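You operate a simulated robot arm through the tools that you are given. There is no shell and no other tool.

You are at the controls of a simulated robot arm. One attempt, no reset.

## Task
Zero the size gauge on the master puck, then put the puck back.
Fine: leave the slide back.

It is judged by the outcome, as a careful person would: the job done as asked, and still so three seconds after it is handed in. It fails if anything else is knocked over, pushed out of place, dropped, spilled or broken.

## Robot
A 6-joint arm with a three-finger gripper, fixed in place. Base frame: the origin is on the floor under the middle of its stand, x ahead of it, y to its left, z up. Readings come in mm, degrees, newtons and seconds.
It reaches about 1213 mm from its shoulder. Its first joint turns from -166.0 to 166.0 degrees. Payload 4.89 kg.
Tool frame: the origin (TCP) lies between the finger pads and is the grasp point; the fingertips stand 30 mm ahead of it; z points along the fingers, y is the line along which they close. The gripper opens to 164 mm; its body begins 125 mm behind the TCP.
Orientation is that of the tool frame in the base frame, as a unit quaternion [x, y, z, w]. With the fingers straight down and closing along the base's y, the tool's x points along the base's -x, its y along +y and its z along -z.

## Interface
- The arm moves only by the tool nudge_tool. Its argument "moves" is text: rows parted by semicolons, each of 7 numbers parted by spaces: the shift along the tool's x, y, z in units of 50 mm (1.0 is 50 mm), then the turn, a rotation vector about the tool's x, y, z in units of 4 degrees (1.0 is 4 degrees), then the finger opening in mm, from 0 to 164. In form: x y z rx ry rz grip; .... A call has 1 to 20 rows; each row shifts and turns the commanded pose from where the row before left it, along the tool's axes as they then stand. A call with a number of a shift or a turn outside -1 to 1 is refused whole. Each row takes 0.2 s and may step no farther than 50 mm and 8.6 degrees from the row before; otherwise, or with a gripper value out of range, the whole call is refused. Where a pose cannot be reached the arm comes as near as it can. A force on the tool above 80 N (or 10 N above the force at the start of the call, whichever is more), or a blocked arm, ends the call early, and 0.2 s more pass. Each finger travels about 108 mm/s and halts on what it meets, pressing with about 44 N; the grip force reading is that of the motor and also rises with nothing between the fingers. The clock runs only during rows and for 0.2 s after the last one: add rows that do not move to give the fingers time. It gives the time, the measured TCP pose, the force on the tool (base axes), the opening and the grip force at its end, in the units of the frame above (readings bear some noise), with the torque about the TCP (base axes, N m) and any sound that the robot's microphone picked up, and new pictures: "show" is both (left out), scene, wrist or none.
- Cameras (640 x 400 px; columns grow to the right, rows downward): "scene" is fixed at [401.1, 658.6, 1531.5]; the picture's right is [-0.70, -0.71, 0.00], its down [-0.67, 0.67, -0.32] and it looks along [0.22, -0.22, -0.95] (base axes); focal length 337 px, centre (320, 200). "wrist" rides on the gripper at [76, -2, -152] in the tool frame; the picture's right is [0.02, 1.00, 0.00], its down [-0.88, 0.02, -0.47] and it looks along [-0.47, 0.01, 0.88] (tool axes); focal length 247 px, centre (320, 200).
- raise_lower(by): moves the trunk up (or, below 0, down) by that many mm; the arm rides with it, the base frame stays. It gives what a move gives, with no picture.
- point_at(camera, pixels): for up to 12 pixels [column, row] of the newest picture of that camera ("zoom" is the newest enlarged one), the place [x, y, z] in the base frame of the surface seen there, good to about 3 mm, but the place of the scene camera against the robot may be out by one fixed shift of up to 12 mm in any direction. No time passes.
- enlarge(camera, box): a new picture of the part [left, top, right, bottom] of that camera's present view, enlarged. No time passes.
- close_job(): hands the job in; it is judged then, once.

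Unless the task says otherwise, let go and move clear before handing in.

The tools are called after ">>>" by a JSON object that holds its "api" and its "payload". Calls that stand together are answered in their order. nudge_tool: Moves the arm, as the interface text tells. Its arguments: {"type":"object","properties":{"moves":{"type":"string"},"show":{"type":"string","enum":["both","scene","wrist","none"]}},"required":["moves"]} The other tools are called the same way: raise_lower (by) moves the trunk up or down; point_at (camera, pixels) gives the place of the surface under pixels of a picture; enlarge (camera, box) takes an enlarged picture of a part of a camera's view; close_job () hands the job in.

At the start:

```text
time_s: 0.0
tool_pos: [316.1, 533.9, 1141.5]
orientation: [0.0, 1.0, 0.0, 0.0]
wrist_force: [0.1, -0.5, -0.6]
torque: [0.02, -0.01, 0.01]
gripper_width: 164.1
grip_force: 0.0
trunk travel left (down, up): [-175.0, 215.0]
```

scene: 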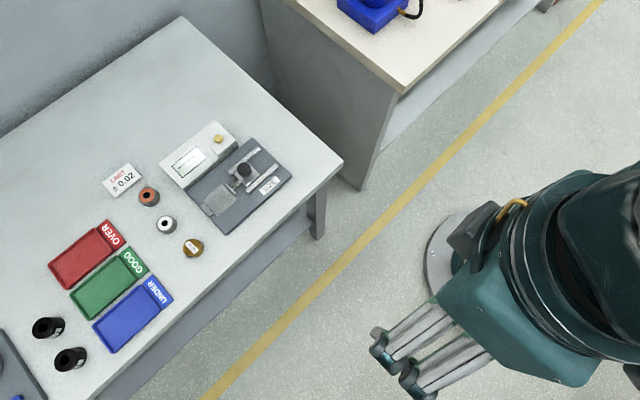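
wrist: 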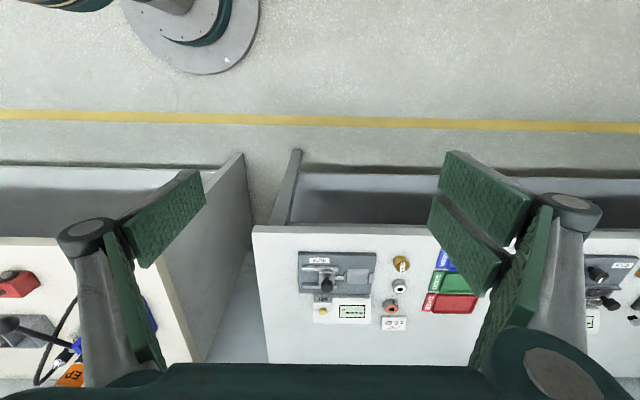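

The scene picture shows the gauge around pixels (160–290, 120–235), with three pucks at (149,196), (167,224) and (193,247). I'll enlarge those areas before moving.

>>> {"api": "enlarge", "payload": {"camera": "scene", "box": [140, 110, 300, 260]}}

>>> {"api": "enlarge", "payload": {"camera": "wrist", "box": [280, 230, 480, 350]}}

```text
2.67 times, centred on (220, 185) of scene
```

zoom: 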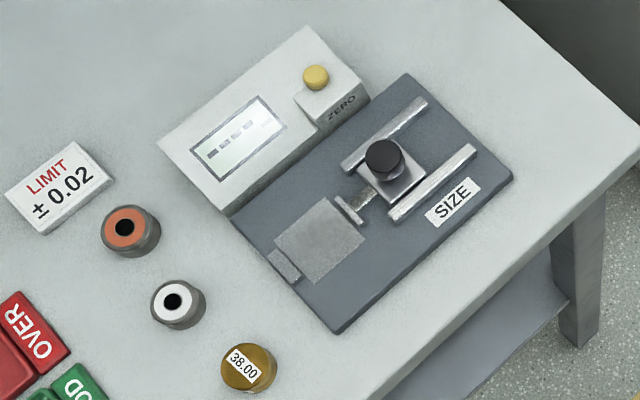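

```text
3.20 times, centred on (380, 290) of wrist
```

zoom: 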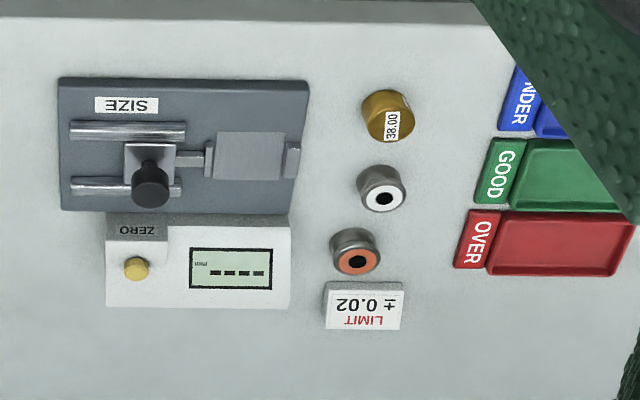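

The master puck is the gold one labelled 38.00. Next I'll read where it, the knob, the pad, the jaws and the ZERO button are, using the wrist zoom.

>>> {"api": "point_at", "payload": {"camera": "zoom", "pixels": [[385, 108], [152, 175], [135, 262], [250, 155], [292, 165], [209, 158], [190, 160], [130, 160], [270, 100], [395, 70], [230, 268], [230, 350]]}}

>>> {"api": "point_at", "payload": {"camera": "scene", "pixels": [[193, 244], [244, 169], [218, 139], [220, 200], [207, 208], [230, 188], [245, 180], [191, 255], [212, 225], [185, 255], [167, 224], [149, 196]]}}

```text
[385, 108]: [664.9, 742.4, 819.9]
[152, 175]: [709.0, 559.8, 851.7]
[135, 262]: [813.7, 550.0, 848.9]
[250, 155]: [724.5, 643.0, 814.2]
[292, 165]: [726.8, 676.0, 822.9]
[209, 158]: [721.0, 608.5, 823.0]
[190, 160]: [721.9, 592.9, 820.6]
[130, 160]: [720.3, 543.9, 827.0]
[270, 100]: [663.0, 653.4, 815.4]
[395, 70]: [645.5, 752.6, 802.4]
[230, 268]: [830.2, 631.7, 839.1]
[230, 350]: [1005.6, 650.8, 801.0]
```

```text
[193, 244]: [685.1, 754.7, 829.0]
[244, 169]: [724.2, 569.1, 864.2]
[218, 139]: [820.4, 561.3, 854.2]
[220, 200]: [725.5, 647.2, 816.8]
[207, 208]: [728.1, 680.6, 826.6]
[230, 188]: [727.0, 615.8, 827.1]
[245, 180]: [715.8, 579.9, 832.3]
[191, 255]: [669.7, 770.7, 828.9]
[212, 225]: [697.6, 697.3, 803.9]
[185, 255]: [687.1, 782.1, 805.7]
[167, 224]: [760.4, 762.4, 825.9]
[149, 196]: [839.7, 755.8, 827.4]
```

The wrist readings put the master puck near (665, 742), the knob near (709, 560), the ZERO button near (814, 550), the pad near (724, 643) and the bench top near z 801. I'll move above the gauge for a closer view and stay high.

>>> {"api": "nudge_tool", "payload": {"moves": "-0.71 0.29 0.354 0 0 0 164; -0.71 0.29 0.354 0 0 0 164; -0.71 0.29 0.354 0 0 0 164; -0.71 0.29 0.354 0 0 0 164; -0.71 0.29 0.354 0 0 0 164; -0.71 0.29 0.354 0 0 0 164; -0.71 0.29 0.354 0 0 0 164; -0.71 0.29 0.354 0 0 0 164; 0 0 0 0 0 0 164", "show": "both"}}

```text
time_s: 2.0
tool_pos: [600.7, 651.0, 997.6]
orientation: [0.001, 1.0, 0.0, 0.0]
wrist_force: [0.9, 0.3, -0.9]
torque: [-0.06, 0.06, -0.01]
gripper_width: 164.0
grip_force: 0.0
trunk travel left (down, up): [-175.0, 215.0]
```

scene: 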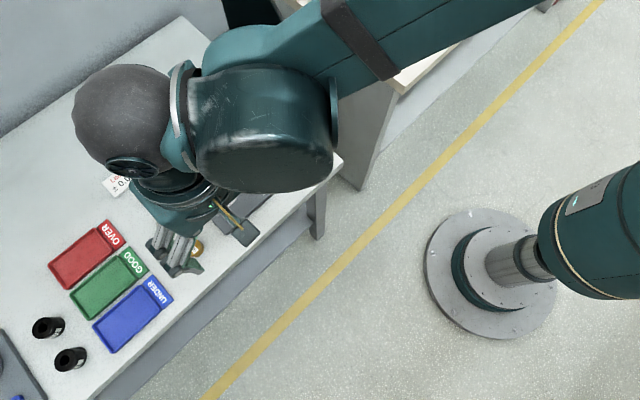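
wrist: 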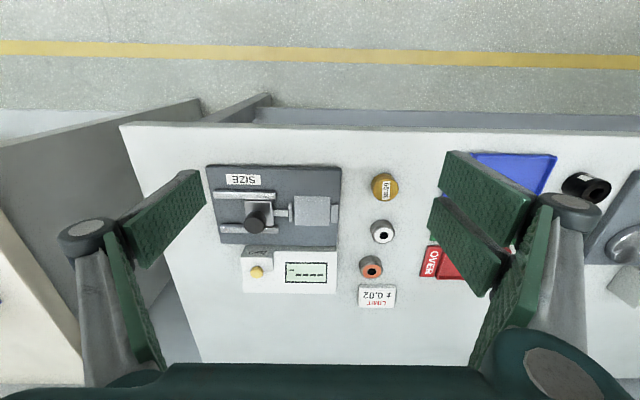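

The gauge is clear at pixels (205–340, 165–292) and the gold puck is at (385,187). I'll enlarge that area to fix the geometry.

>>> {"api": "enlarge", "payload": {"camera": "wrist", "box": [195, 150, 415, 310]}}

>>> {"api": "enlarge", "payload": {"camera": "wrist", "box": [60, 130, 640, 400]}}

```text
2.50 times, centred on (305, 230) of wrist
```

zoom: 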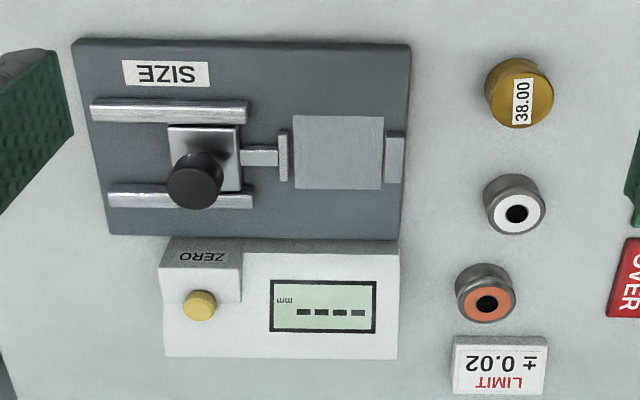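

```text
1.10 times, centred on (350, 265) of wrist
```

zoom: 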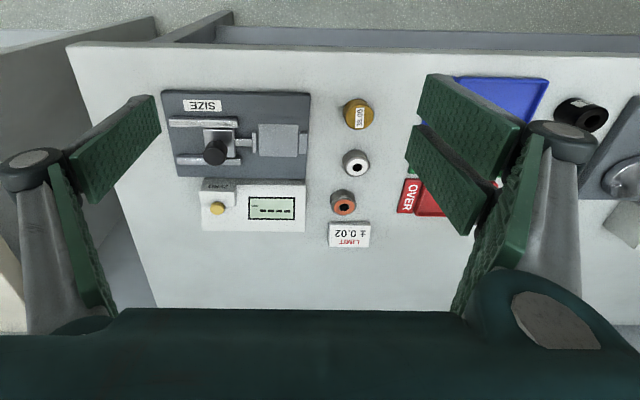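

The master puck and the open slide are both clear. Before going lower I'll close the fingers partway in free air to see their shape, and read more surface heights on the gauge.

>>> {"api": "nudge_tool", "payload": {"moves": "0 0 0 0 0 0 64; 0 0 0 0 0 0 64; 0 0 0 0 0 0 64; 0 0 0 0 0 0 64; 0 0 0 0 0 0 64", "show": "both"}}

```text
time_s: 3.2
tool_pos: [599.6, 651.1, 998.6]
orientation: [0.001, 1.0, 0.001, 0.001]
wrist_force: [-0.1, 0.1, 0.0]
torque: [-0.02, 0.0, 0.01]
gripper_width: 63.8
grip_force: 0.1
trunk travel left (down, up): [-175.0, 215.0]
```

scene: 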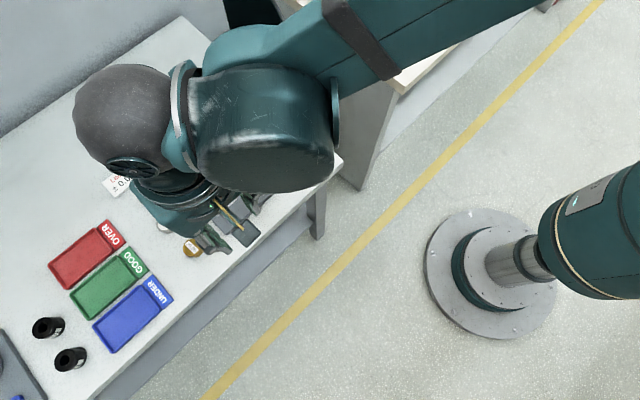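
wrist: 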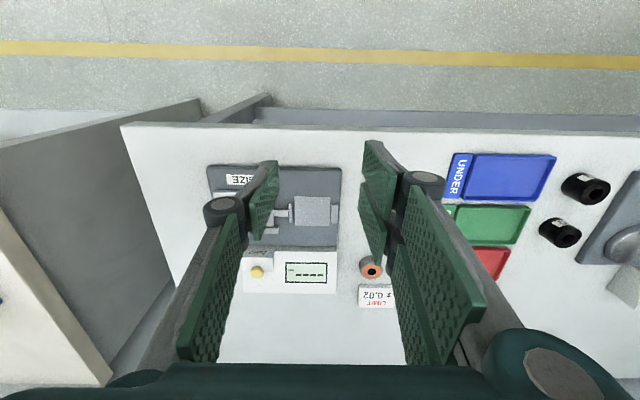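

The fingers stay roughly parallel at this opening, with the left tip at (277,163) and the right tips at (367,145) and (362,182). I'll measure the finger geometry and the gauge points.

>>> {"api": "point_at", "payload": {"camera": "wrist", "pixels": [[276, 163], [276, 200], [252, 235], [258, 190], [366, 143], [366, 180], [363, 185], [380, 235], [383, 260], [405, 190], [425, 180], [223, 208]]}}

>>> {"api": "enlarge", "payload": {"camera": "wrist", "box": [200, 120, 460, 290]}}

```text
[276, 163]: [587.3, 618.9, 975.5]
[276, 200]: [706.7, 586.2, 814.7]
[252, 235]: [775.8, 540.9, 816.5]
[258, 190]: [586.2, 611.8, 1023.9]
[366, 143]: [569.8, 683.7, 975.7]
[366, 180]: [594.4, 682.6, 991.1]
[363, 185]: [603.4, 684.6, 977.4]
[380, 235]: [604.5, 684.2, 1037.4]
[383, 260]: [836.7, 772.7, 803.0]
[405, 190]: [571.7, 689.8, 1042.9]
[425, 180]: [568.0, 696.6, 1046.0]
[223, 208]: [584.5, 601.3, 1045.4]
```

```text
2.35 times, centred on (330, 205) of wrist
```

zoom: 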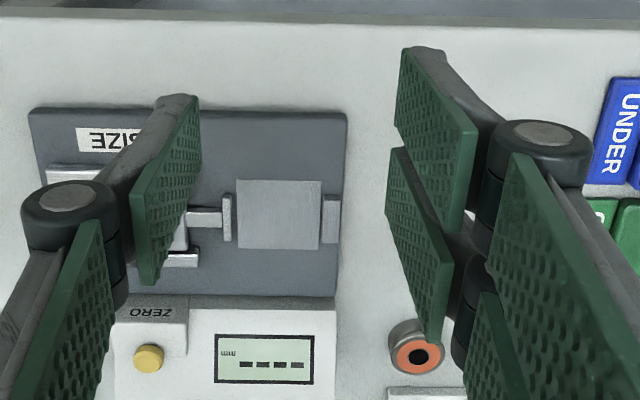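

The fingers look fine: the −y pad is centred, and the two +y pads straddle the middle with a small gap. I'll move above the master puck, opened to 90 mm, at a safe height.

>>> {"api": "nudge_tool", "payload": {"moves": "-0.44 0.61 0.45 0 0 0 90; -0.44 0.61 0.45 0 0 0 90; -0.44 0.61 0.45 0 0 0 90; 0 0 0 0 0 0 90; 0 0 0 0 0 0 90", "show": "wrist"}}

```text
time_s: 4.4
tool_pos: [666.9, 744.9, 931.1]
orientation: [0.0, 1.0, 0.001, -0.001]
wrist_force: [0.0, 0.5, -0.3]
torque: [-0.1, 0.07, -0.01]
gripper_width: 90.2
grip_force: 0.0
trunk travel left (down, up): [-175.0, 215.0]
```

wrist: 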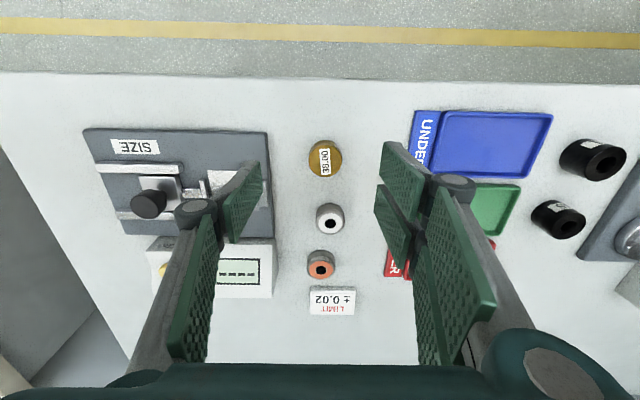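

>>> {"api": "enlarge", "payload": {"camera": "wrist", "box": [260, 120, 400, 210]}}

>>> {"api": "point_at", "payload": {"camera": "wrist", "pixels": [[309, 155], [341, 155], [325, 142], [325, 170], [325, 175], [325, 155], [267, 150], [265, 200], [150, 200], [165, 183], [90, 140], [440, 170]]}}

```text
4.44 times, centred on (330, 165) of wrist
```

zoom: 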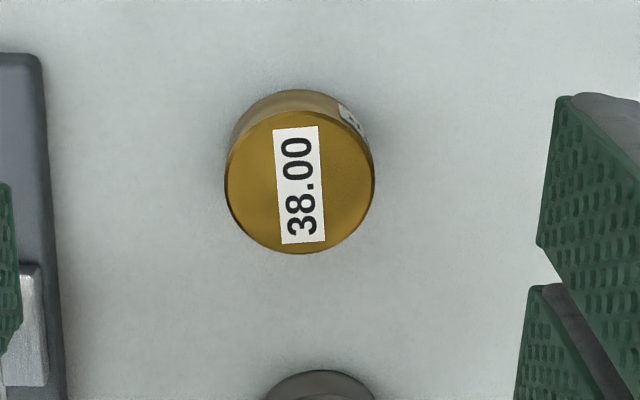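

```text
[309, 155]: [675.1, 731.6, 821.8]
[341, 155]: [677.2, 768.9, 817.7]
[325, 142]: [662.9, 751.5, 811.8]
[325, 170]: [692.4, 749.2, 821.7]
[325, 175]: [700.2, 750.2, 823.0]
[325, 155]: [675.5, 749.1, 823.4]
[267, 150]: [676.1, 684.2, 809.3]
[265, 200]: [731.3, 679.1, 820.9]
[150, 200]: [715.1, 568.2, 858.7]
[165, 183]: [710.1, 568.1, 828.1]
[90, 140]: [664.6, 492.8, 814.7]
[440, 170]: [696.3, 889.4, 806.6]
```

The gold puck's top face is centred near zoom pixel (300,182). I'll measure its centre and edges in the zoom.

>>> {"api": "point_at", "payload": {"camera": "zoom", "pixels": [[300, 182], [232, 182], [368, 182], [300, 118], [300, 246], [260, 150], [340, 150], [260, 215], [340, 215], [150, 200], [450, 150], [300, 290]]}}

```text
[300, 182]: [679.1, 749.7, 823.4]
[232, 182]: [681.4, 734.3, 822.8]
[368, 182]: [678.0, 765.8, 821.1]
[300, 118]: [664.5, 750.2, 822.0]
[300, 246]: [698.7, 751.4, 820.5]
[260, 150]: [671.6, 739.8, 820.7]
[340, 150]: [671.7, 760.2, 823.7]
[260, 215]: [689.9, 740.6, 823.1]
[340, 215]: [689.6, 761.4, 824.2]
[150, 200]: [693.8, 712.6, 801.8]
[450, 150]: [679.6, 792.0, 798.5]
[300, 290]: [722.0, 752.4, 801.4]
```

The master puck is centred near (681, 750), with its top near z 822.5 and the bench near z 800, so it is about 22 mm tall. Next I'll hover over the gauge with the fingers wide open to measure it closely.

>>> {"api": "nudge_tool", "payload": {"moves": "0.11 -0.75 0 0 0 0 140; 0.11 -0.75 0 0 0 0 164; 0.11 -0.75 0 0 0 0 164; 0 0 0 0 0 0 164", "show": "wrist"}}

>>> {"api": "enlarge", "payload": {"camera": "wrist", "box": [200, 110, 440, 260]}}

```text
time_s: 5.4
tool_pos: [648.8, 628.1, 931.8]
orientation: [0.0, 1.0, 0.0, 0.0]
wrist_force: [-0.3, -1.1, 0.8]
torque: [0.01, -0.02, -0.02]
gripper_width: 164.3
grip_force: 0.1
trunk travel left (down, up): [-175.0, 215.0]
```

wrist: 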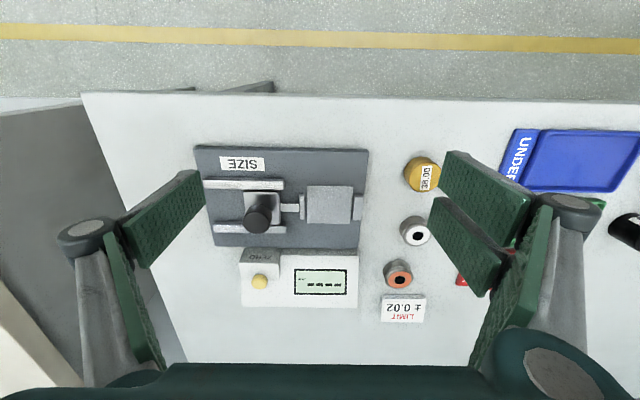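

```text
2.67 times, centred on (320, 185) of wrist
```

zoom: 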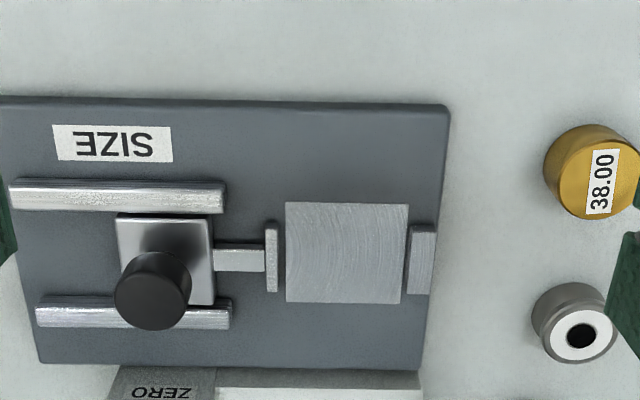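

The gauge is now in clear view: pad at zoom (345,253), anvil at (423,258), jaw at (271,257), knob at (153,290). I'll measure these.

>>> {"api": "point_at", "payload": {"camera": "zoom", "pixels": [[345, 253], [292, 253], [400, 253], [345, 210], [345, 296], [412, 255], [425, 255], [425, 232], [425, 287], [271, 232], [271, 257], [271, 285]]}}

>>> {"api": "point_at", "payload": {"camera": "zoom", "pixels": [[152, 295], [120, 295], [186, 295], [152, 325], [165, 230], [205, 240], [125, 225], [240, 258], [320, 150], [120, 195], [130, 310], [300, 340]]}}

>>> {"api": "point_at", "payload": {"camera": "wrist", "pixels": [[260, 282], [260, 270], [247, 290], [275, 265], [320, 282], [345, 260], [352, 295], [244, 300], [425, 175], [415, 231], [398, 275], [400, 308]]}}

```text
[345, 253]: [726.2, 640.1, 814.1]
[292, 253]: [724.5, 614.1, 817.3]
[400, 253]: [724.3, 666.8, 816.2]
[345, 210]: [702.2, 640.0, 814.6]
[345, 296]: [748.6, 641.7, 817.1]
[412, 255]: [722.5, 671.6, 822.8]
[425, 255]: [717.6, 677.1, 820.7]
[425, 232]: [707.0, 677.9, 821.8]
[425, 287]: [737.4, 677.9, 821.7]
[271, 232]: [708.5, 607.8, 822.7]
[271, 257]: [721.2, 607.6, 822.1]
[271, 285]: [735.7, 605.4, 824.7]
```

```text
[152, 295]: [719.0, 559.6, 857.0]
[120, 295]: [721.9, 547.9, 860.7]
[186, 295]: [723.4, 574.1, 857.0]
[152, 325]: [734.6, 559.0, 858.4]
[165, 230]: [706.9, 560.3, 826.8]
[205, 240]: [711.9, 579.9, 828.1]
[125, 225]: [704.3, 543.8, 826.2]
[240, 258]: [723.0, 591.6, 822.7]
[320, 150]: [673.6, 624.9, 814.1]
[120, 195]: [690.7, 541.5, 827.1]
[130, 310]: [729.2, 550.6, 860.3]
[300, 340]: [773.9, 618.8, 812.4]
```

```text
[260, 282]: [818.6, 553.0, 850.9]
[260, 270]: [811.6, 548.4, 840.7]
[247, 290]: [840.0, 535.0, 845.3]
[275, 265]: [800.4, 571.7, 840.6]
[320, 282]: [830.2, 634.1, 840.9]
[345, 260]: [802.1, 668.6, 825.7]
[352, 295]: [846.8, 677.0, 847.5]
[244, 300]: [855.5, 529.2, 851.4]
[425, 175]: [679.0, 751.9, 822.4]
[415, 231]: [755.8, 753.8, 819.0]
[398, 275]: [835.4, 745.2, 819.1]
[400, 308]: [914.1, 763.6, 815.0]
```

The pad is at about (726, 640, 815), the anvil face at y≈670.5 and the jaw face at y≈611, with both tops near z 823. The knob is near (720, 560) with its top near z 858, and the ZERO button is near (817, 552, 850). I'll move above the master puck, opened to 84 mm.

>>> {"api": "nudge_tool", "payload": {"moves": "-0.215 0.813 0.2 0 0 0 84; -0.215 0.813 0.2 0 0 0 84; -0.215 0.813 0.2 0 0 0 84; 0 0 0 0 0 0 84; 0 0 0 0 0 0 84", "show": "wrist"}}

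>>> {"api": "enlarge", "payload": {"camera": "wrist", "box": [220, 100, 460, 250]}}

```text
time_s: 6.6
tool_pos: [683.3, 750.1, 902.8]
orientation: [0.0, 1.0, 0.0, 0.0]
wrist_force: [0.3, 0.3, -1.0]
torque: [-0.08, 0.05, 0.01]
gripper_width: 84.0
grip_force: 0.1
trunk travel left (down, up): [-175.0, 215.0]
```

wrist: 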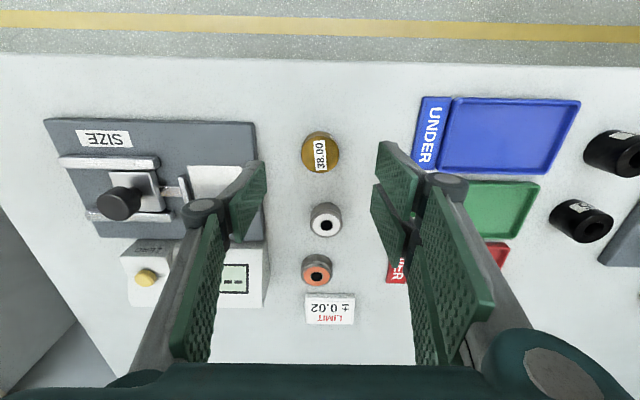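

```text
2.67 times, centred on (340, 175) of wrist
```

zoom: 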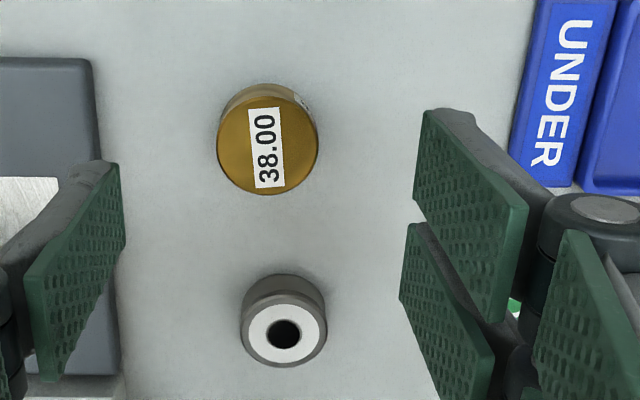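

From here the puck is at zoom (267,146). I'll measure it again, along with the fingertips.

>>> {"api": "point_at", "payload": {"camera": "zoom", "pixels": [[267, 146], [224, 146], [312, 146], [267, 104], [267, 187], [118, 170], [122, 240], [425, 112], [428, 208], [411, 228], [405, 300], [200, 300]]}}

```text
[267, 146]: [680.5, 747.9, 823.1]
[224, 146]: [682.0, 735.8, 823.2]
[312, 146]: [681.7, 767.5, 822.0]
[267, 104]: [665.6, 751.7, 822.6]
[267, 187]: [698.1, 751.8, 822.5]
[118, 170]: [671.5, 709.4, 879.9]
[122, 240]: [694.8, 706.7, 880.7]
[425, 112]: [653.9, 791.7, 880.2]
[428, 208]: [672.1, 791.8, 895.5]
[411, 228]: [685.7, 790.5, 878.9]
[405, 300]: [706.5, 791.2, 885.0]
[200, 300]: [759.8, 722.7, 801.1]
```

The puck centre measures (681.5, 751, 822.5) and the fingers are centred on it. I'll go down so the tips sit about 12 mm below the puck's top.

>>> {"api": "nudge_tool", "payload": {"moves": "0.036 0.018 0.6 0 0 0 84; 0 0 0.446 0 0 0 84; 0 0 0.2 0 0 0 84; 0 0 0 0 0 0 84", "show": "wrist"}}

>>> {"api": "enlarge", "payload": {"camera": "wrist", "box": [220, 100, 460, 250]}}

```text
time_s: 7.6
tool_pos: [681.6, 750.8, 839.3]
orientation: [0.0, 1.0, -0.001, 0.0]
wrist_force: [-0.1, -0.2, 0.6]
torque: [-0.05, -0.03, 0.0]
gripper_width: 84.0
grip_force: 0.0
trunk travel left (down, up): [-175.0, 215.0]
```

wrist: 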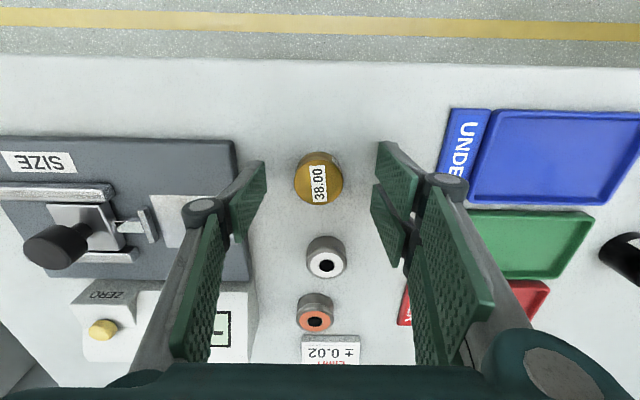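

```text
2.67 times, centred on (340, 175) of wrist
```

zoom: 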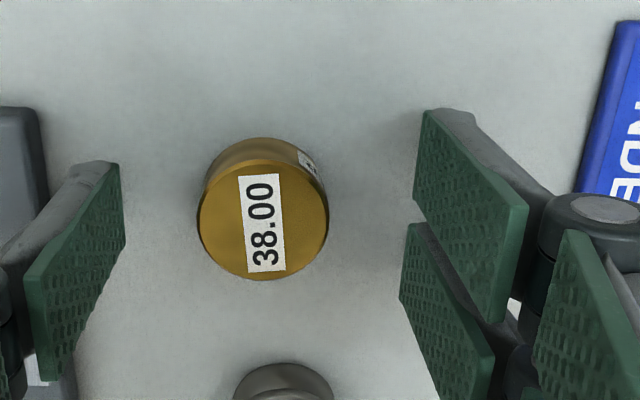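

The puck is centred between the pads (zoom column 264, with tips at 122 and about 415). I'll close on it.

>>> {"api": "nudge_tool", "payload": {"moves": "0 0 0 0 0 0 60; 0 0 0 0 0 0 45; 0 0 0 0 0 0 34; 0 0 0 0 0 0 30; 0 0 0 0 0 0 30", "show": "wrist"}}

>>> {"api": "enlarge", "payload": {"camera": "wrist", "box": [220, 100, 460, 250]}}

```text
time_s: 8.8
tool_pos: [681.4, 751.7, 839.9]
orientation: [0.0, 1.0, 0.0, 0.0]
wrist_force: [0.7, 1.0, 0.4]
torque: [-0.01, -0.04, 0.02]
gripper_width: 36.0
grip_force: 44.0
trunk travel left (down, up): [-175.0, 215.0]
```

wrist: 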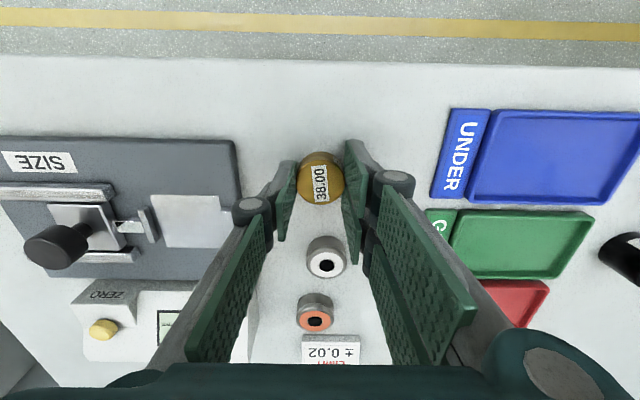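

```text
2.67 times, centred on (340, 175) of wrist
```

zoom: 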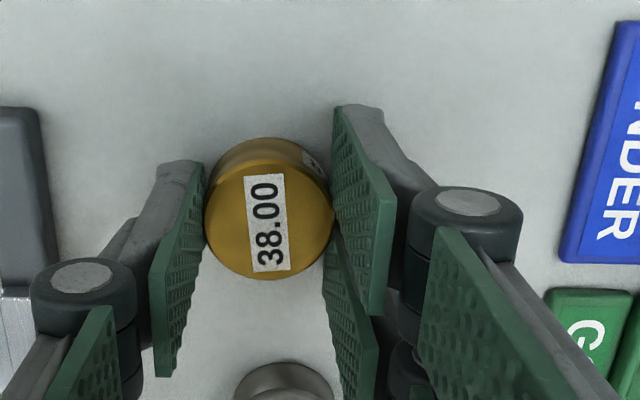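

The puck is gripped at width 36 mm and 44 N. I'll lift straight up to check the hold.

>>> {"api": "nudge_tool", "payload": {"moves": "0 0 -0.2 0 0 0 30; 0 0 -0.6 0 0 0 30; 0 0 -0.6 0 0 0 30; 0 0 0 0 0 0 30", "show": "wrist"}}

>>> {"api": "enlarge", "payload": {"camera": "wrist", "box": [220, 100, 460, 250]}}

```text
time_s: 9.8
tool_pos: [681.4, 751.1, 909.9]
orientation: [0.0, 1.0, 0.0, 0.0]
wrist_force: [-0.5, -1.0, -2.3]
torque: [0.02, 0.01, -0.02]
gripper_width: 36.0
grip_force: 43.4
trunk travel left (down, up): [-175.0, 215.0]
```

wrist: 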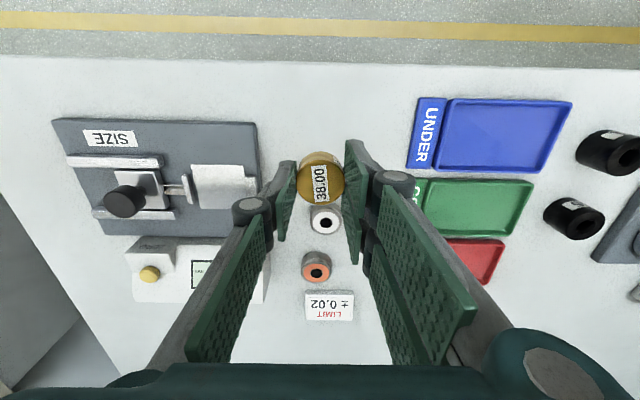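

```text
2.67 times, centred on (340, 175) of wrist
```

zoom: 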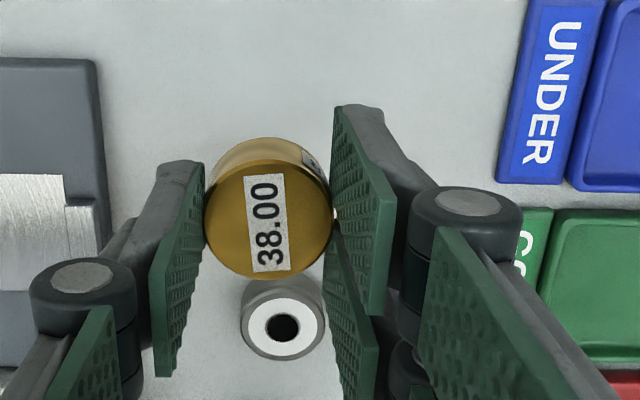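

The puck is held firmly and level. I'll measure where its top sits relative to the TCP.

>>> {"api": "point_at", "payload": {"camera": "zoom", "pixels": [[268, 218], [212, 218], [326, 218], [268, 165], [268, 272], [235, 190], [300, 190], [235, 250], [305, 250]]}}

```text
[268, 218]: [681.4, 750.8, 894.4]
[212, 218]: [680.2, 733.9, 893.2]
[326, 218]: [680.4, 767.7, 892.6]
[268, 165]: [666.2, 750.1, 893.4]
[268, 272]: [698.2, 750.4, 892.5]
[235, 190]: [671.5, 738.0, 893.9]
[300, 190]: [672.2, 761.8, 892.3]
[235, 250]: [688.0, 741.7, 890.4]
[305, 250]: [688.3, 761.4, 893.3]
```

The puck's centre lines up with the TCP, and its underside is about 39.5 mm below it. I'll carry it across at this height to hover over the pad at (723, 647).

>>> {"api": "nudge_tool", "payload": {"moves": "-0.277 -0.693 0 0 0 0 30; -0.277 -0.693 0 0 0 0 30; -0.277 -0.693 0 0 0 0 30; 0 0 0 0 0 0 30; 0 0 0 0 0 0 30", "show": "wrist"}}

>>> {"api": "enlarge", "payload": {"camera": "wrist", "box": [220, 100, 460, 250]}}

```text
time_s: 11.0
tool_pos: [722.3, 647.0, 911.2]
orientation: [0.0, 1.0, 0.0, 0.0]
wrist_force: [0.1, -0.7, -1.7]
torque: [0.05, 0.01, 0.02]
gripper_width: 36.1
grip_force: 44.5
trunk travel left (down, up): [-175.0, 215.0]
```

wrist: 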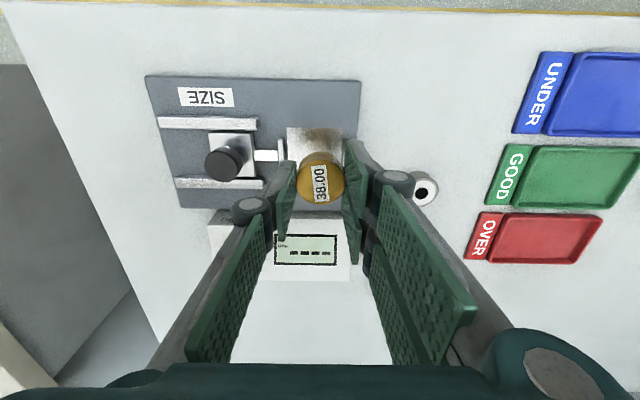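

```text
2.67 times, centred on (340, 175) of wrist
```

zoom: 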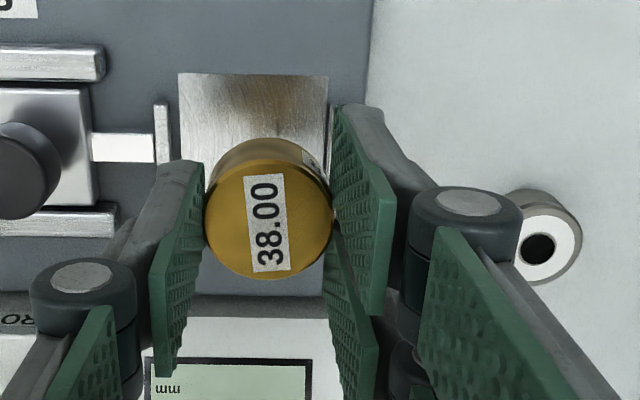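

I'm over the pad. I'll check the jaw and anvil positions from this closer view before going down.

>>> {"api": "point_at", "payload": {"camera": "zoom", "pixels": [[163, 112], [163, 155], [155, 130], [168, 140], [325, 80], [331, 110], [185, 100], [185, 150], [250, 85], [328, 88]]}}

```text
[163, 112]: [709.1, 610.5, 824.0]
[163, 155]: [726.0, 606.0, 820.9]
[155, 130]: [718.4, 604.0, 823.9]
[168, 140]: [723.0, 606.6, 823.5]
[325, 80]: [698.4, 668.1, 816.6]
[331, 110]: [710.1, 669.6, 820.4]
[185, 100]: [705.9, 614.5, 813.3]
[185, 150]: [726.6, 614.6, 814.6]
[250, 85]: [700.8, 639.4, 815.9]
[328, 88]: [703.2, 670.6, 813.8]
```

The anvil face is near y 671 and the jaw face near y 610, so a puck centred at 647 has room on both sides. I'll go down to about 2–3 mm above the pad.

>>> {"api": "nudge_tool", "payload": {"moves": "0 0 0.4 0 0 0 30; 0 0 0.4 0 0 0 30; 0 0 0.26 0 0 0 30; 0 0 0 0 0 0 30", "show": "both"}}

>>> {"api": "enlarge", "payload": {"camera": "wrist", "box": [220, 100, 460, 250]}}

```text
time_s: 12.0
tool_pos: [722.4, 647.8, 857.6]
orientation: [0.0, 1.0, 0.0, 0.0]
wrist_force: [0.9, -0.5, -2.6]
torque: [-0.01, 0.04, 0.02]
gripper_width: 36.0
grip_force: 43.8
trunk travel left (down, up): [-175.0, 215.0]
```

scene: 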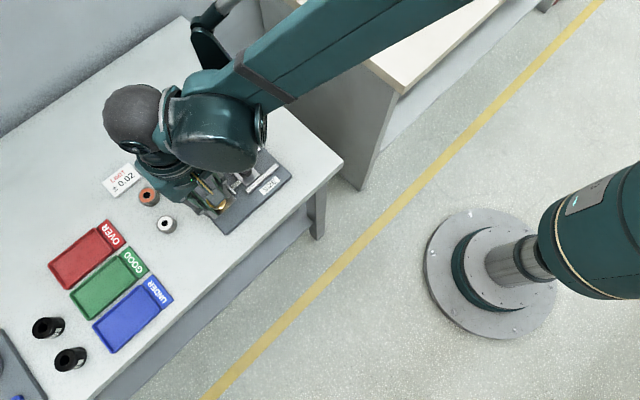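
wrist: 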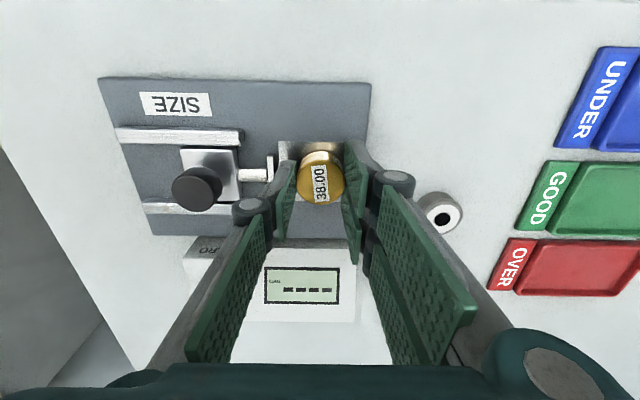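

```text
2.67 times, centred on (340, 175) of wrist
```

zoom: 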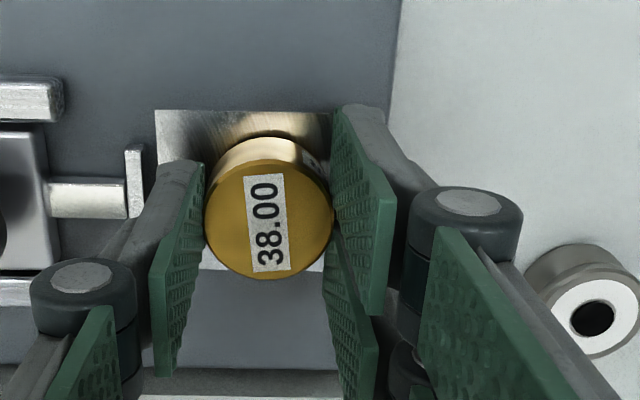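

It's still just above the pad, since the force is unchanged at about −2 N. I'll lower in 1 mm steps and watch for contact.

>>> {"api": "nudge_tool", "payload": {"moves": "0 0 0.02 0 0 0 30; 0 0 0.02 0 0 0 30; 0 0 0 0 0 0 30", "show": "none"}}

```text
time_s: 12.8
tool_pos: [722.5, 648.1, 854.5]
orientation: [0.0, 1.0, 0.0, 0.0]
wrist_force: [-0.8, -1.4, -1.9]
torque: [0.0, 0.03, -0.04]
gripper_width: 36.2
grip_force: 44.4
trunk travel left (down, up): [-175.0, 215.0]
```

>>> {"api": "nudge_tool", "payload": {"moves": "0 0 0.015 0 0 0 30; 0 0 0 0 0 0 30", "show": "none"}}

```text
time_s: 13.4
tool_pos: [723.3, 647.0, 854.2]
orientation: [0.0, 1.0, 0.0, 0.0]
wrist_force: [0.3, -0.5, -2.2]
torque: [0.03, -0.01, 0.03]
gripper_width: 35.9
grip_force: 43.3
trunk travel left (down, up): [-175.0, 215.0]
```

>>> {"api": "nudge_tool", "payload": {"moves": "0 0 0.015 0 0 0 30; 0 0 0 0 0 0 30", "show": "none"}}

```text
time_s: 14.0
tool_pos: [723.0, 647.3, 854.7]
orientation: [-0.001, 1.0, 0.0, 0.0]
wrist_force: [0.3, 0.9, 1.4]
torque: [-0.04, -0.05, -0.01]
gripper_width: 36.0
grip_force: 44.3
trunk travel left (down, up): [-175.0, 215.0]
```

Contact: the vertical force went from −2 N to +1.4 N. I'll open just enough to release and hold position.

>>> {"api": "nudge_tool", "payload": {"moves": "0 0 0 0 0 0 38; 0 0 0 0 0 0 42; 0 0 0 0 0 0 47; 0 0 0 0 0 0 47", "show": "wrist"}}

>>> {"api": "enlarge", "payload": {"camera": "wrist", "box": [220, 100, 460, 250]}}

```text
time_s: 15.0
tool_pos: [722.4, 647.6, 854.6]
orientation: [0.0, 1.0, 0.0, 0.0]
wrist_force: [0.0, -0.3, 0.3]
torque: [0.0, 0.03, 0.01]
gripper_width: 47.3
grip_force: 0.1
trunk travel left (down, up): [-175.0, 215.0]
```

wrist: 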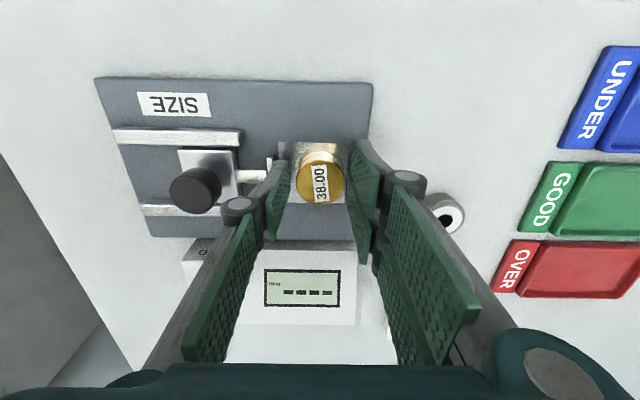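

```text
2.67 times, centred on (340, 175) of wrist
```

zoom: 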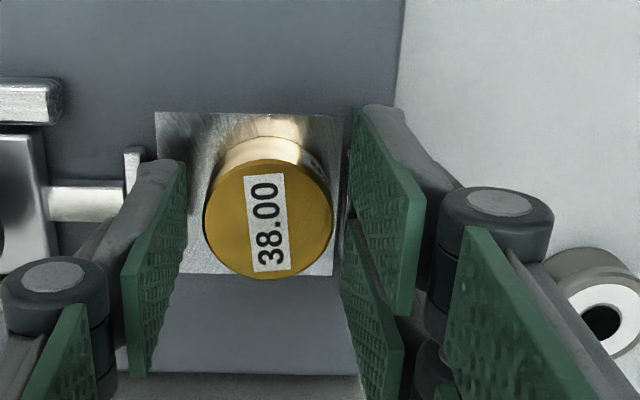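

The puck is released and standing on the pad. I'll rise straight up, then shift over to hover above the knob.

>>> {"api": "nudge_tool", "payload": {"moves": "0 0 -0.2 0 0 0 47; 0 0 -0.6 0 0 0 47; 0 0 -0.7 0 0 0 47; 0 -0.58 0 0 0 0 60; 0 -0.58 0 0 0 0 60; 0 -0.58 0 0 0 0 60; 0 0 0 0 0 0 60", "show": "both"}}

>>> {"api": "enlarge", "payload": {"camera": "wrist", "box": [220, 100, 460, 250]}}

```text
time_s: 16.6
tool_pos: [722.2, 561.5, 928.4]
orientation: [0.0, 1.0, 0.0, 0.0]
wrist_force: [0.2, 0.3, -0.4]
torque: [0.02, 0.02, 0.0]
gripper_width: 59.9
grip_force: 0.1
trunk travel left (down, up): [-175.0, 215.0]
```

scene: 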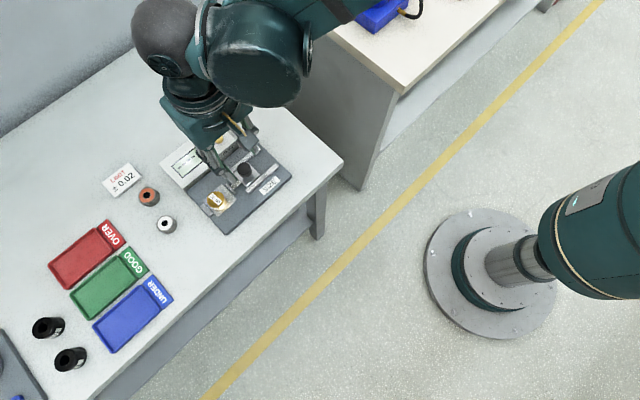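
wrist: 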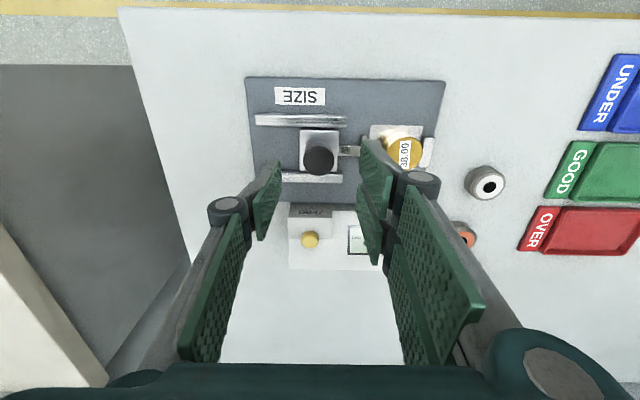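

```text
2.67 times, centred on (340, 175) of wrist
```

zoom: 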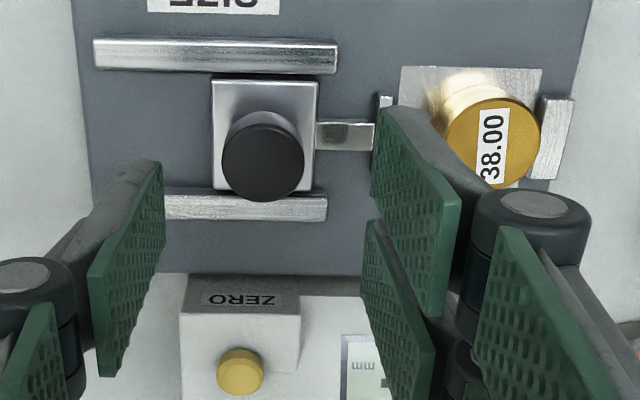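

The knob is at zoom (263,163), and the puck now stands on the pad with its right edge near the anvil. I'll measure the knob.

>>> {"api": "point_at", "payload": {"camera": "zoom", "pixels": [[263, 163], [228, 163], [299, 163], [263, 130], [263, 195], [225, 95], [310, 95], [300, 190], [240, 365], [240, 385], [480, 145], [555, 140]]}}

```text
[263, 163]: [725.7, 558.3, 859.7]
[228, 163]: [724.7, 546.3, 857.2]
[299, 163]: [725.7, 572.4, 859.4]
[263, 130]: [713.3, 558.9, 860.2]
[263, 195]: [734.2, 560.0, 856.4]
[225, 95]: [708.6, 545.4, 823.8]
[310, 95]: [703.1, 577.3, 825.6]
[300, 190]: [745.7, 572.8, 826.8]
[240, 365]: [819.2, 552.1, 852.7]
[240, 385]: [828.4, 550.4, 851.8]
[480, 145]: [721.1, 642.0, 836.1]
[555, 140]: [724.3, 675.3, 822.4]
```

The knob is centred near (724, 559.5), about 28 mm across, with its top near z 859. I'll lower with the fingers straddling it, tips staying above the slide block (z 827), then narrow the opening.

>>> {"api": "nudge_tool", "payload": {"moves": "-0.03 -0.03 0.5 0 0 0 60; 0 0 0.5 0 0 0 60; 0 0 0.2 0 0 0 60; 0 0 0 0 0 0 60", "show": "wrist"}}

>>> {"api": "enlarge", "payload": {"camera": "wrist", "box": [220, 100, 460, 250]}}

```text
time_s: 17.6
tool_pos: [723.1, 559.8, 868.6]
orientation: [-0.001, 1.0, 0.0, 0.0]
wrist_force: [0.5, 0.9, 0.2]
torque: [-0.01, 0.03, -0.01]
gripper_width: 59.5
grip_force: 0.1
trunk travel left (down, up): [-175.0, 215.0]
```

wrist: 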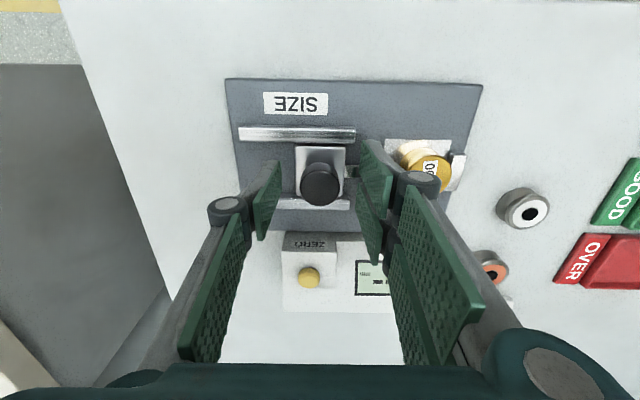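

```text
2.67 times, centred on (340, 175) of wrist
```

zoom: 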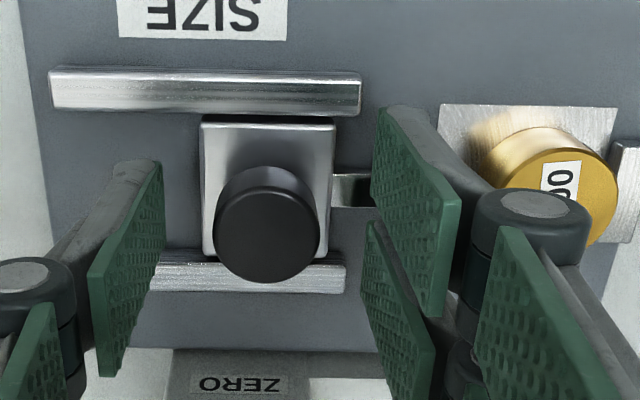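

The fingers straddle the knob cleanly. I'll narrow to about 33 mm so they're close without clamping it.

>>> {"api": "nudge_tool", "payload": {"moves": "0 0 0 0 0 0 46; 0 0 0 0 0 0 36; 0 0 0 0 0 0 33; 0 0 0 0 0 0 33", "show": "wrist"}}

>>> {"api": "enlarge", "payload": {"camera": "wrist", "box": [220, 100, 460, 250]}}

```text
time_s: 18.6
tool_pos: [723.7, 559.3, 868.3]
orientation: [0.0, 1.0, -0.001, 0.001]
wrist_force: [-0.7, 0.1, 0.0]
torque: [-0.03, 0.01, 0.01]
gripper_width: 33.3
grip_force: 0.0
trunk travel left (down, up): [-175.0, 215.0]
```

wrist: 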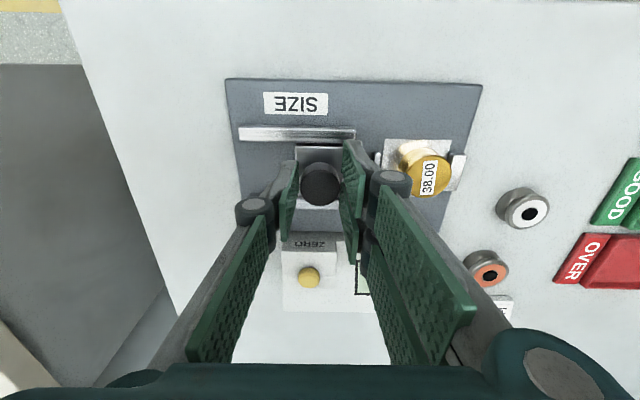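

```text
2.67 times, centred on (340, 175) of wrist
```

zoom: 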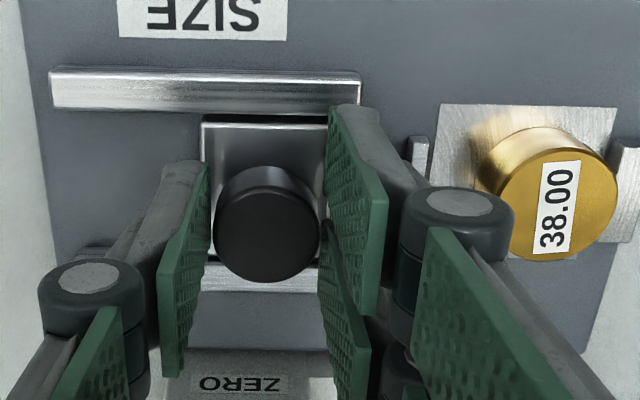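

There's a slight gap on each side of the knob. I'll push toward +y (the anvil) in small steps and watch the force.

>>> {"api": "nudge_tool", "payload": {"moves": "0 0.06 0 0 0 0 33; 0 0.06 0 0 0 0 33; 0 0.06 0 0 0 0 33; 0 0.06 0 0 0 0 33; 0 0 0 0 0 0 33", "show": "wrist"}}

>>> {"api": "enlarge", "payload": {"camera": "wrist", "box": [220, 100, 460, 250]}}

```text
time_s: 19.8
tool_pos: [723.3, 571.2, 869.1]
orientation: [-0.001, 1.0, 0.0, 0.0]
wrist_force: [0.8, 2.3, 1.0]
torque: [0.06, -0.09, -0.02]
gripper_width: 34.2
grip_force: 1.0
trunk travel left (down, up): [-175.0, 215.0]
```

wrist: 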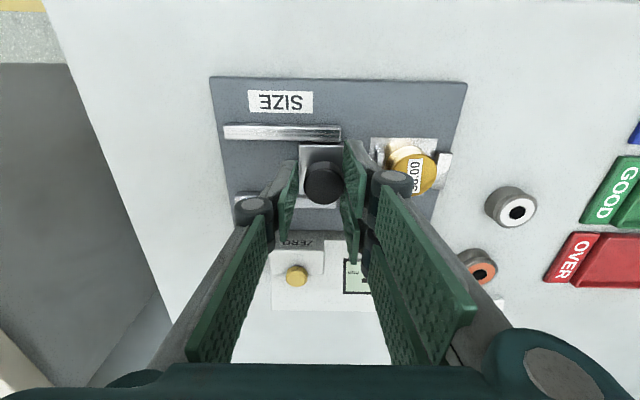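

```text
2.67 times, centred on (340, 175) of wrist
```

zoom: 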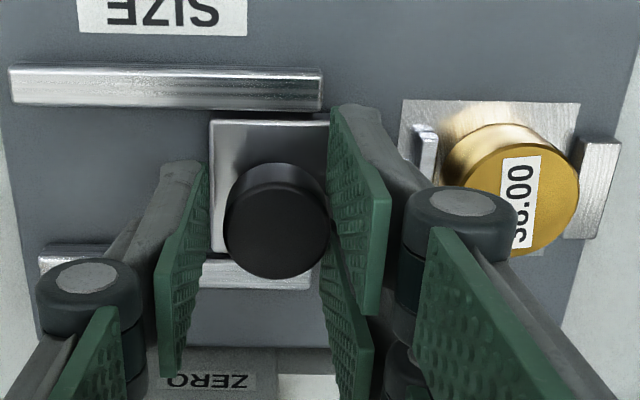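

The knob now rests on the right-hand pads with about +2 N, so the slide seems to be drawn gently toward the anvil. I'll keep going in small steps so the jaw meets the puck softly.

>>> {"api": "nudge_tool", "payload": {"moves": "0 0.04 0 0 0 0 33; 0 0.04 0 0 0 0 33; 0 0.04 0 0 0 0 33; 0 0 0 0 0 0 33", "show": "wrist"}}

>>> {"api": "enlarge", "payload": {"camera": "wrist", "box": [220, 100, 460, 250]}}

```text
time_s: 20.8
tool_pos: [723.7, 577.8, 867.7]
orientation: [0.0, 1.0, 0.0, 0.0]
wrist_force: [1.2, 1.6, -0.4]
torque: [0.03, 0.02, -0.02]
gripper_width: 33.7
grip_force: 1.3
trunk travel left (down, up): [-175.0, 215.0]
```

wrist: 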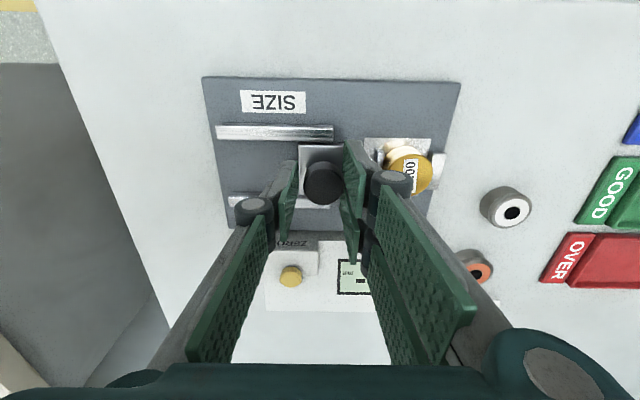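

```text
2.67 times, centred on (340, 175) of wrist
```

zoom: 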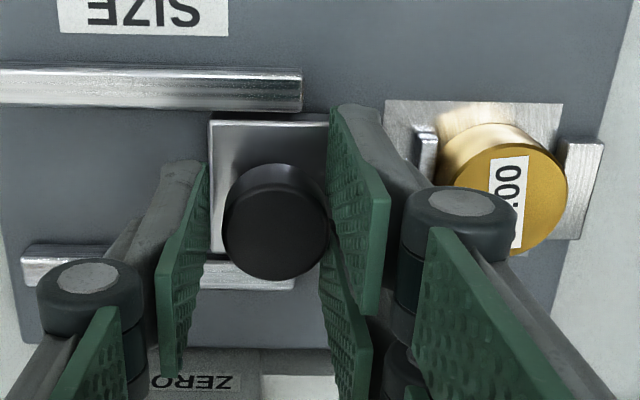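

The jaw (zoom column about 427) is nearly at the puck's left edge (about 437). I'll carry on in 2 mm steps until the puck seats against the anvil.

>>> {"api": "nudge_tool", "payload": {"moves": "0 0.04 0 0 0 0 33; 0 0.04 0 0 0 0 33; 0 0.04 0 0 0 0 33; 0 0 0 0 0 0 33", "show": "wrist"}}

>>> {"api": "enlarge", "payload": {"camera": "wrist", "box": [220, 100, 460, 250]}}

```text
time_s: 21.8
tool_pos: [723.9, 582.4, 868.9]
orientation: [0.0, 1.0, 0.001, 0.001]
wrist_force: [0.1, -1.3, -0.8]
torque: [-0.02, -0.01, 0.03]
gripper_width: 33.2
grip_force: 0.0
trunk travel left (down, up): [-175.0, 215.0]
```

wrist: 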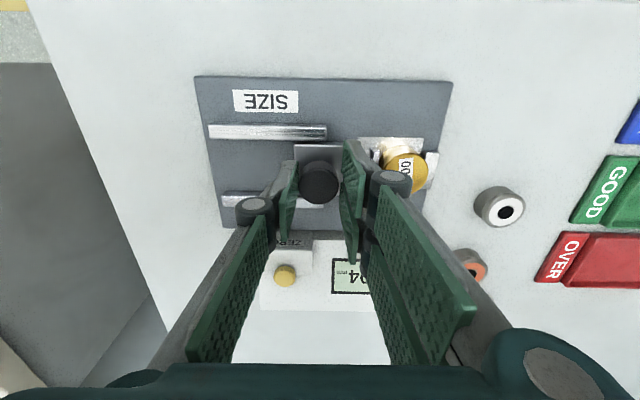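

```text
2.67 times, centred on (340, 175) of wrist
```

zoom: 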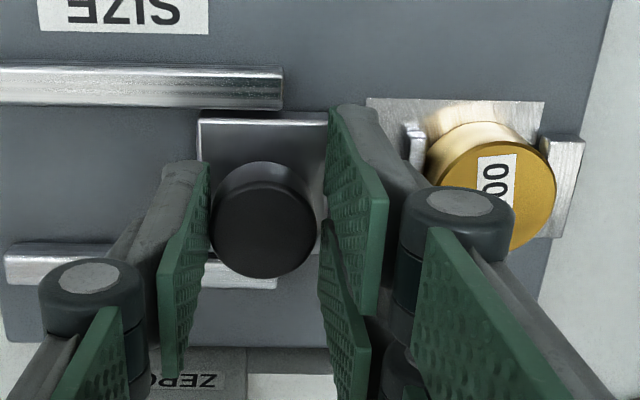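

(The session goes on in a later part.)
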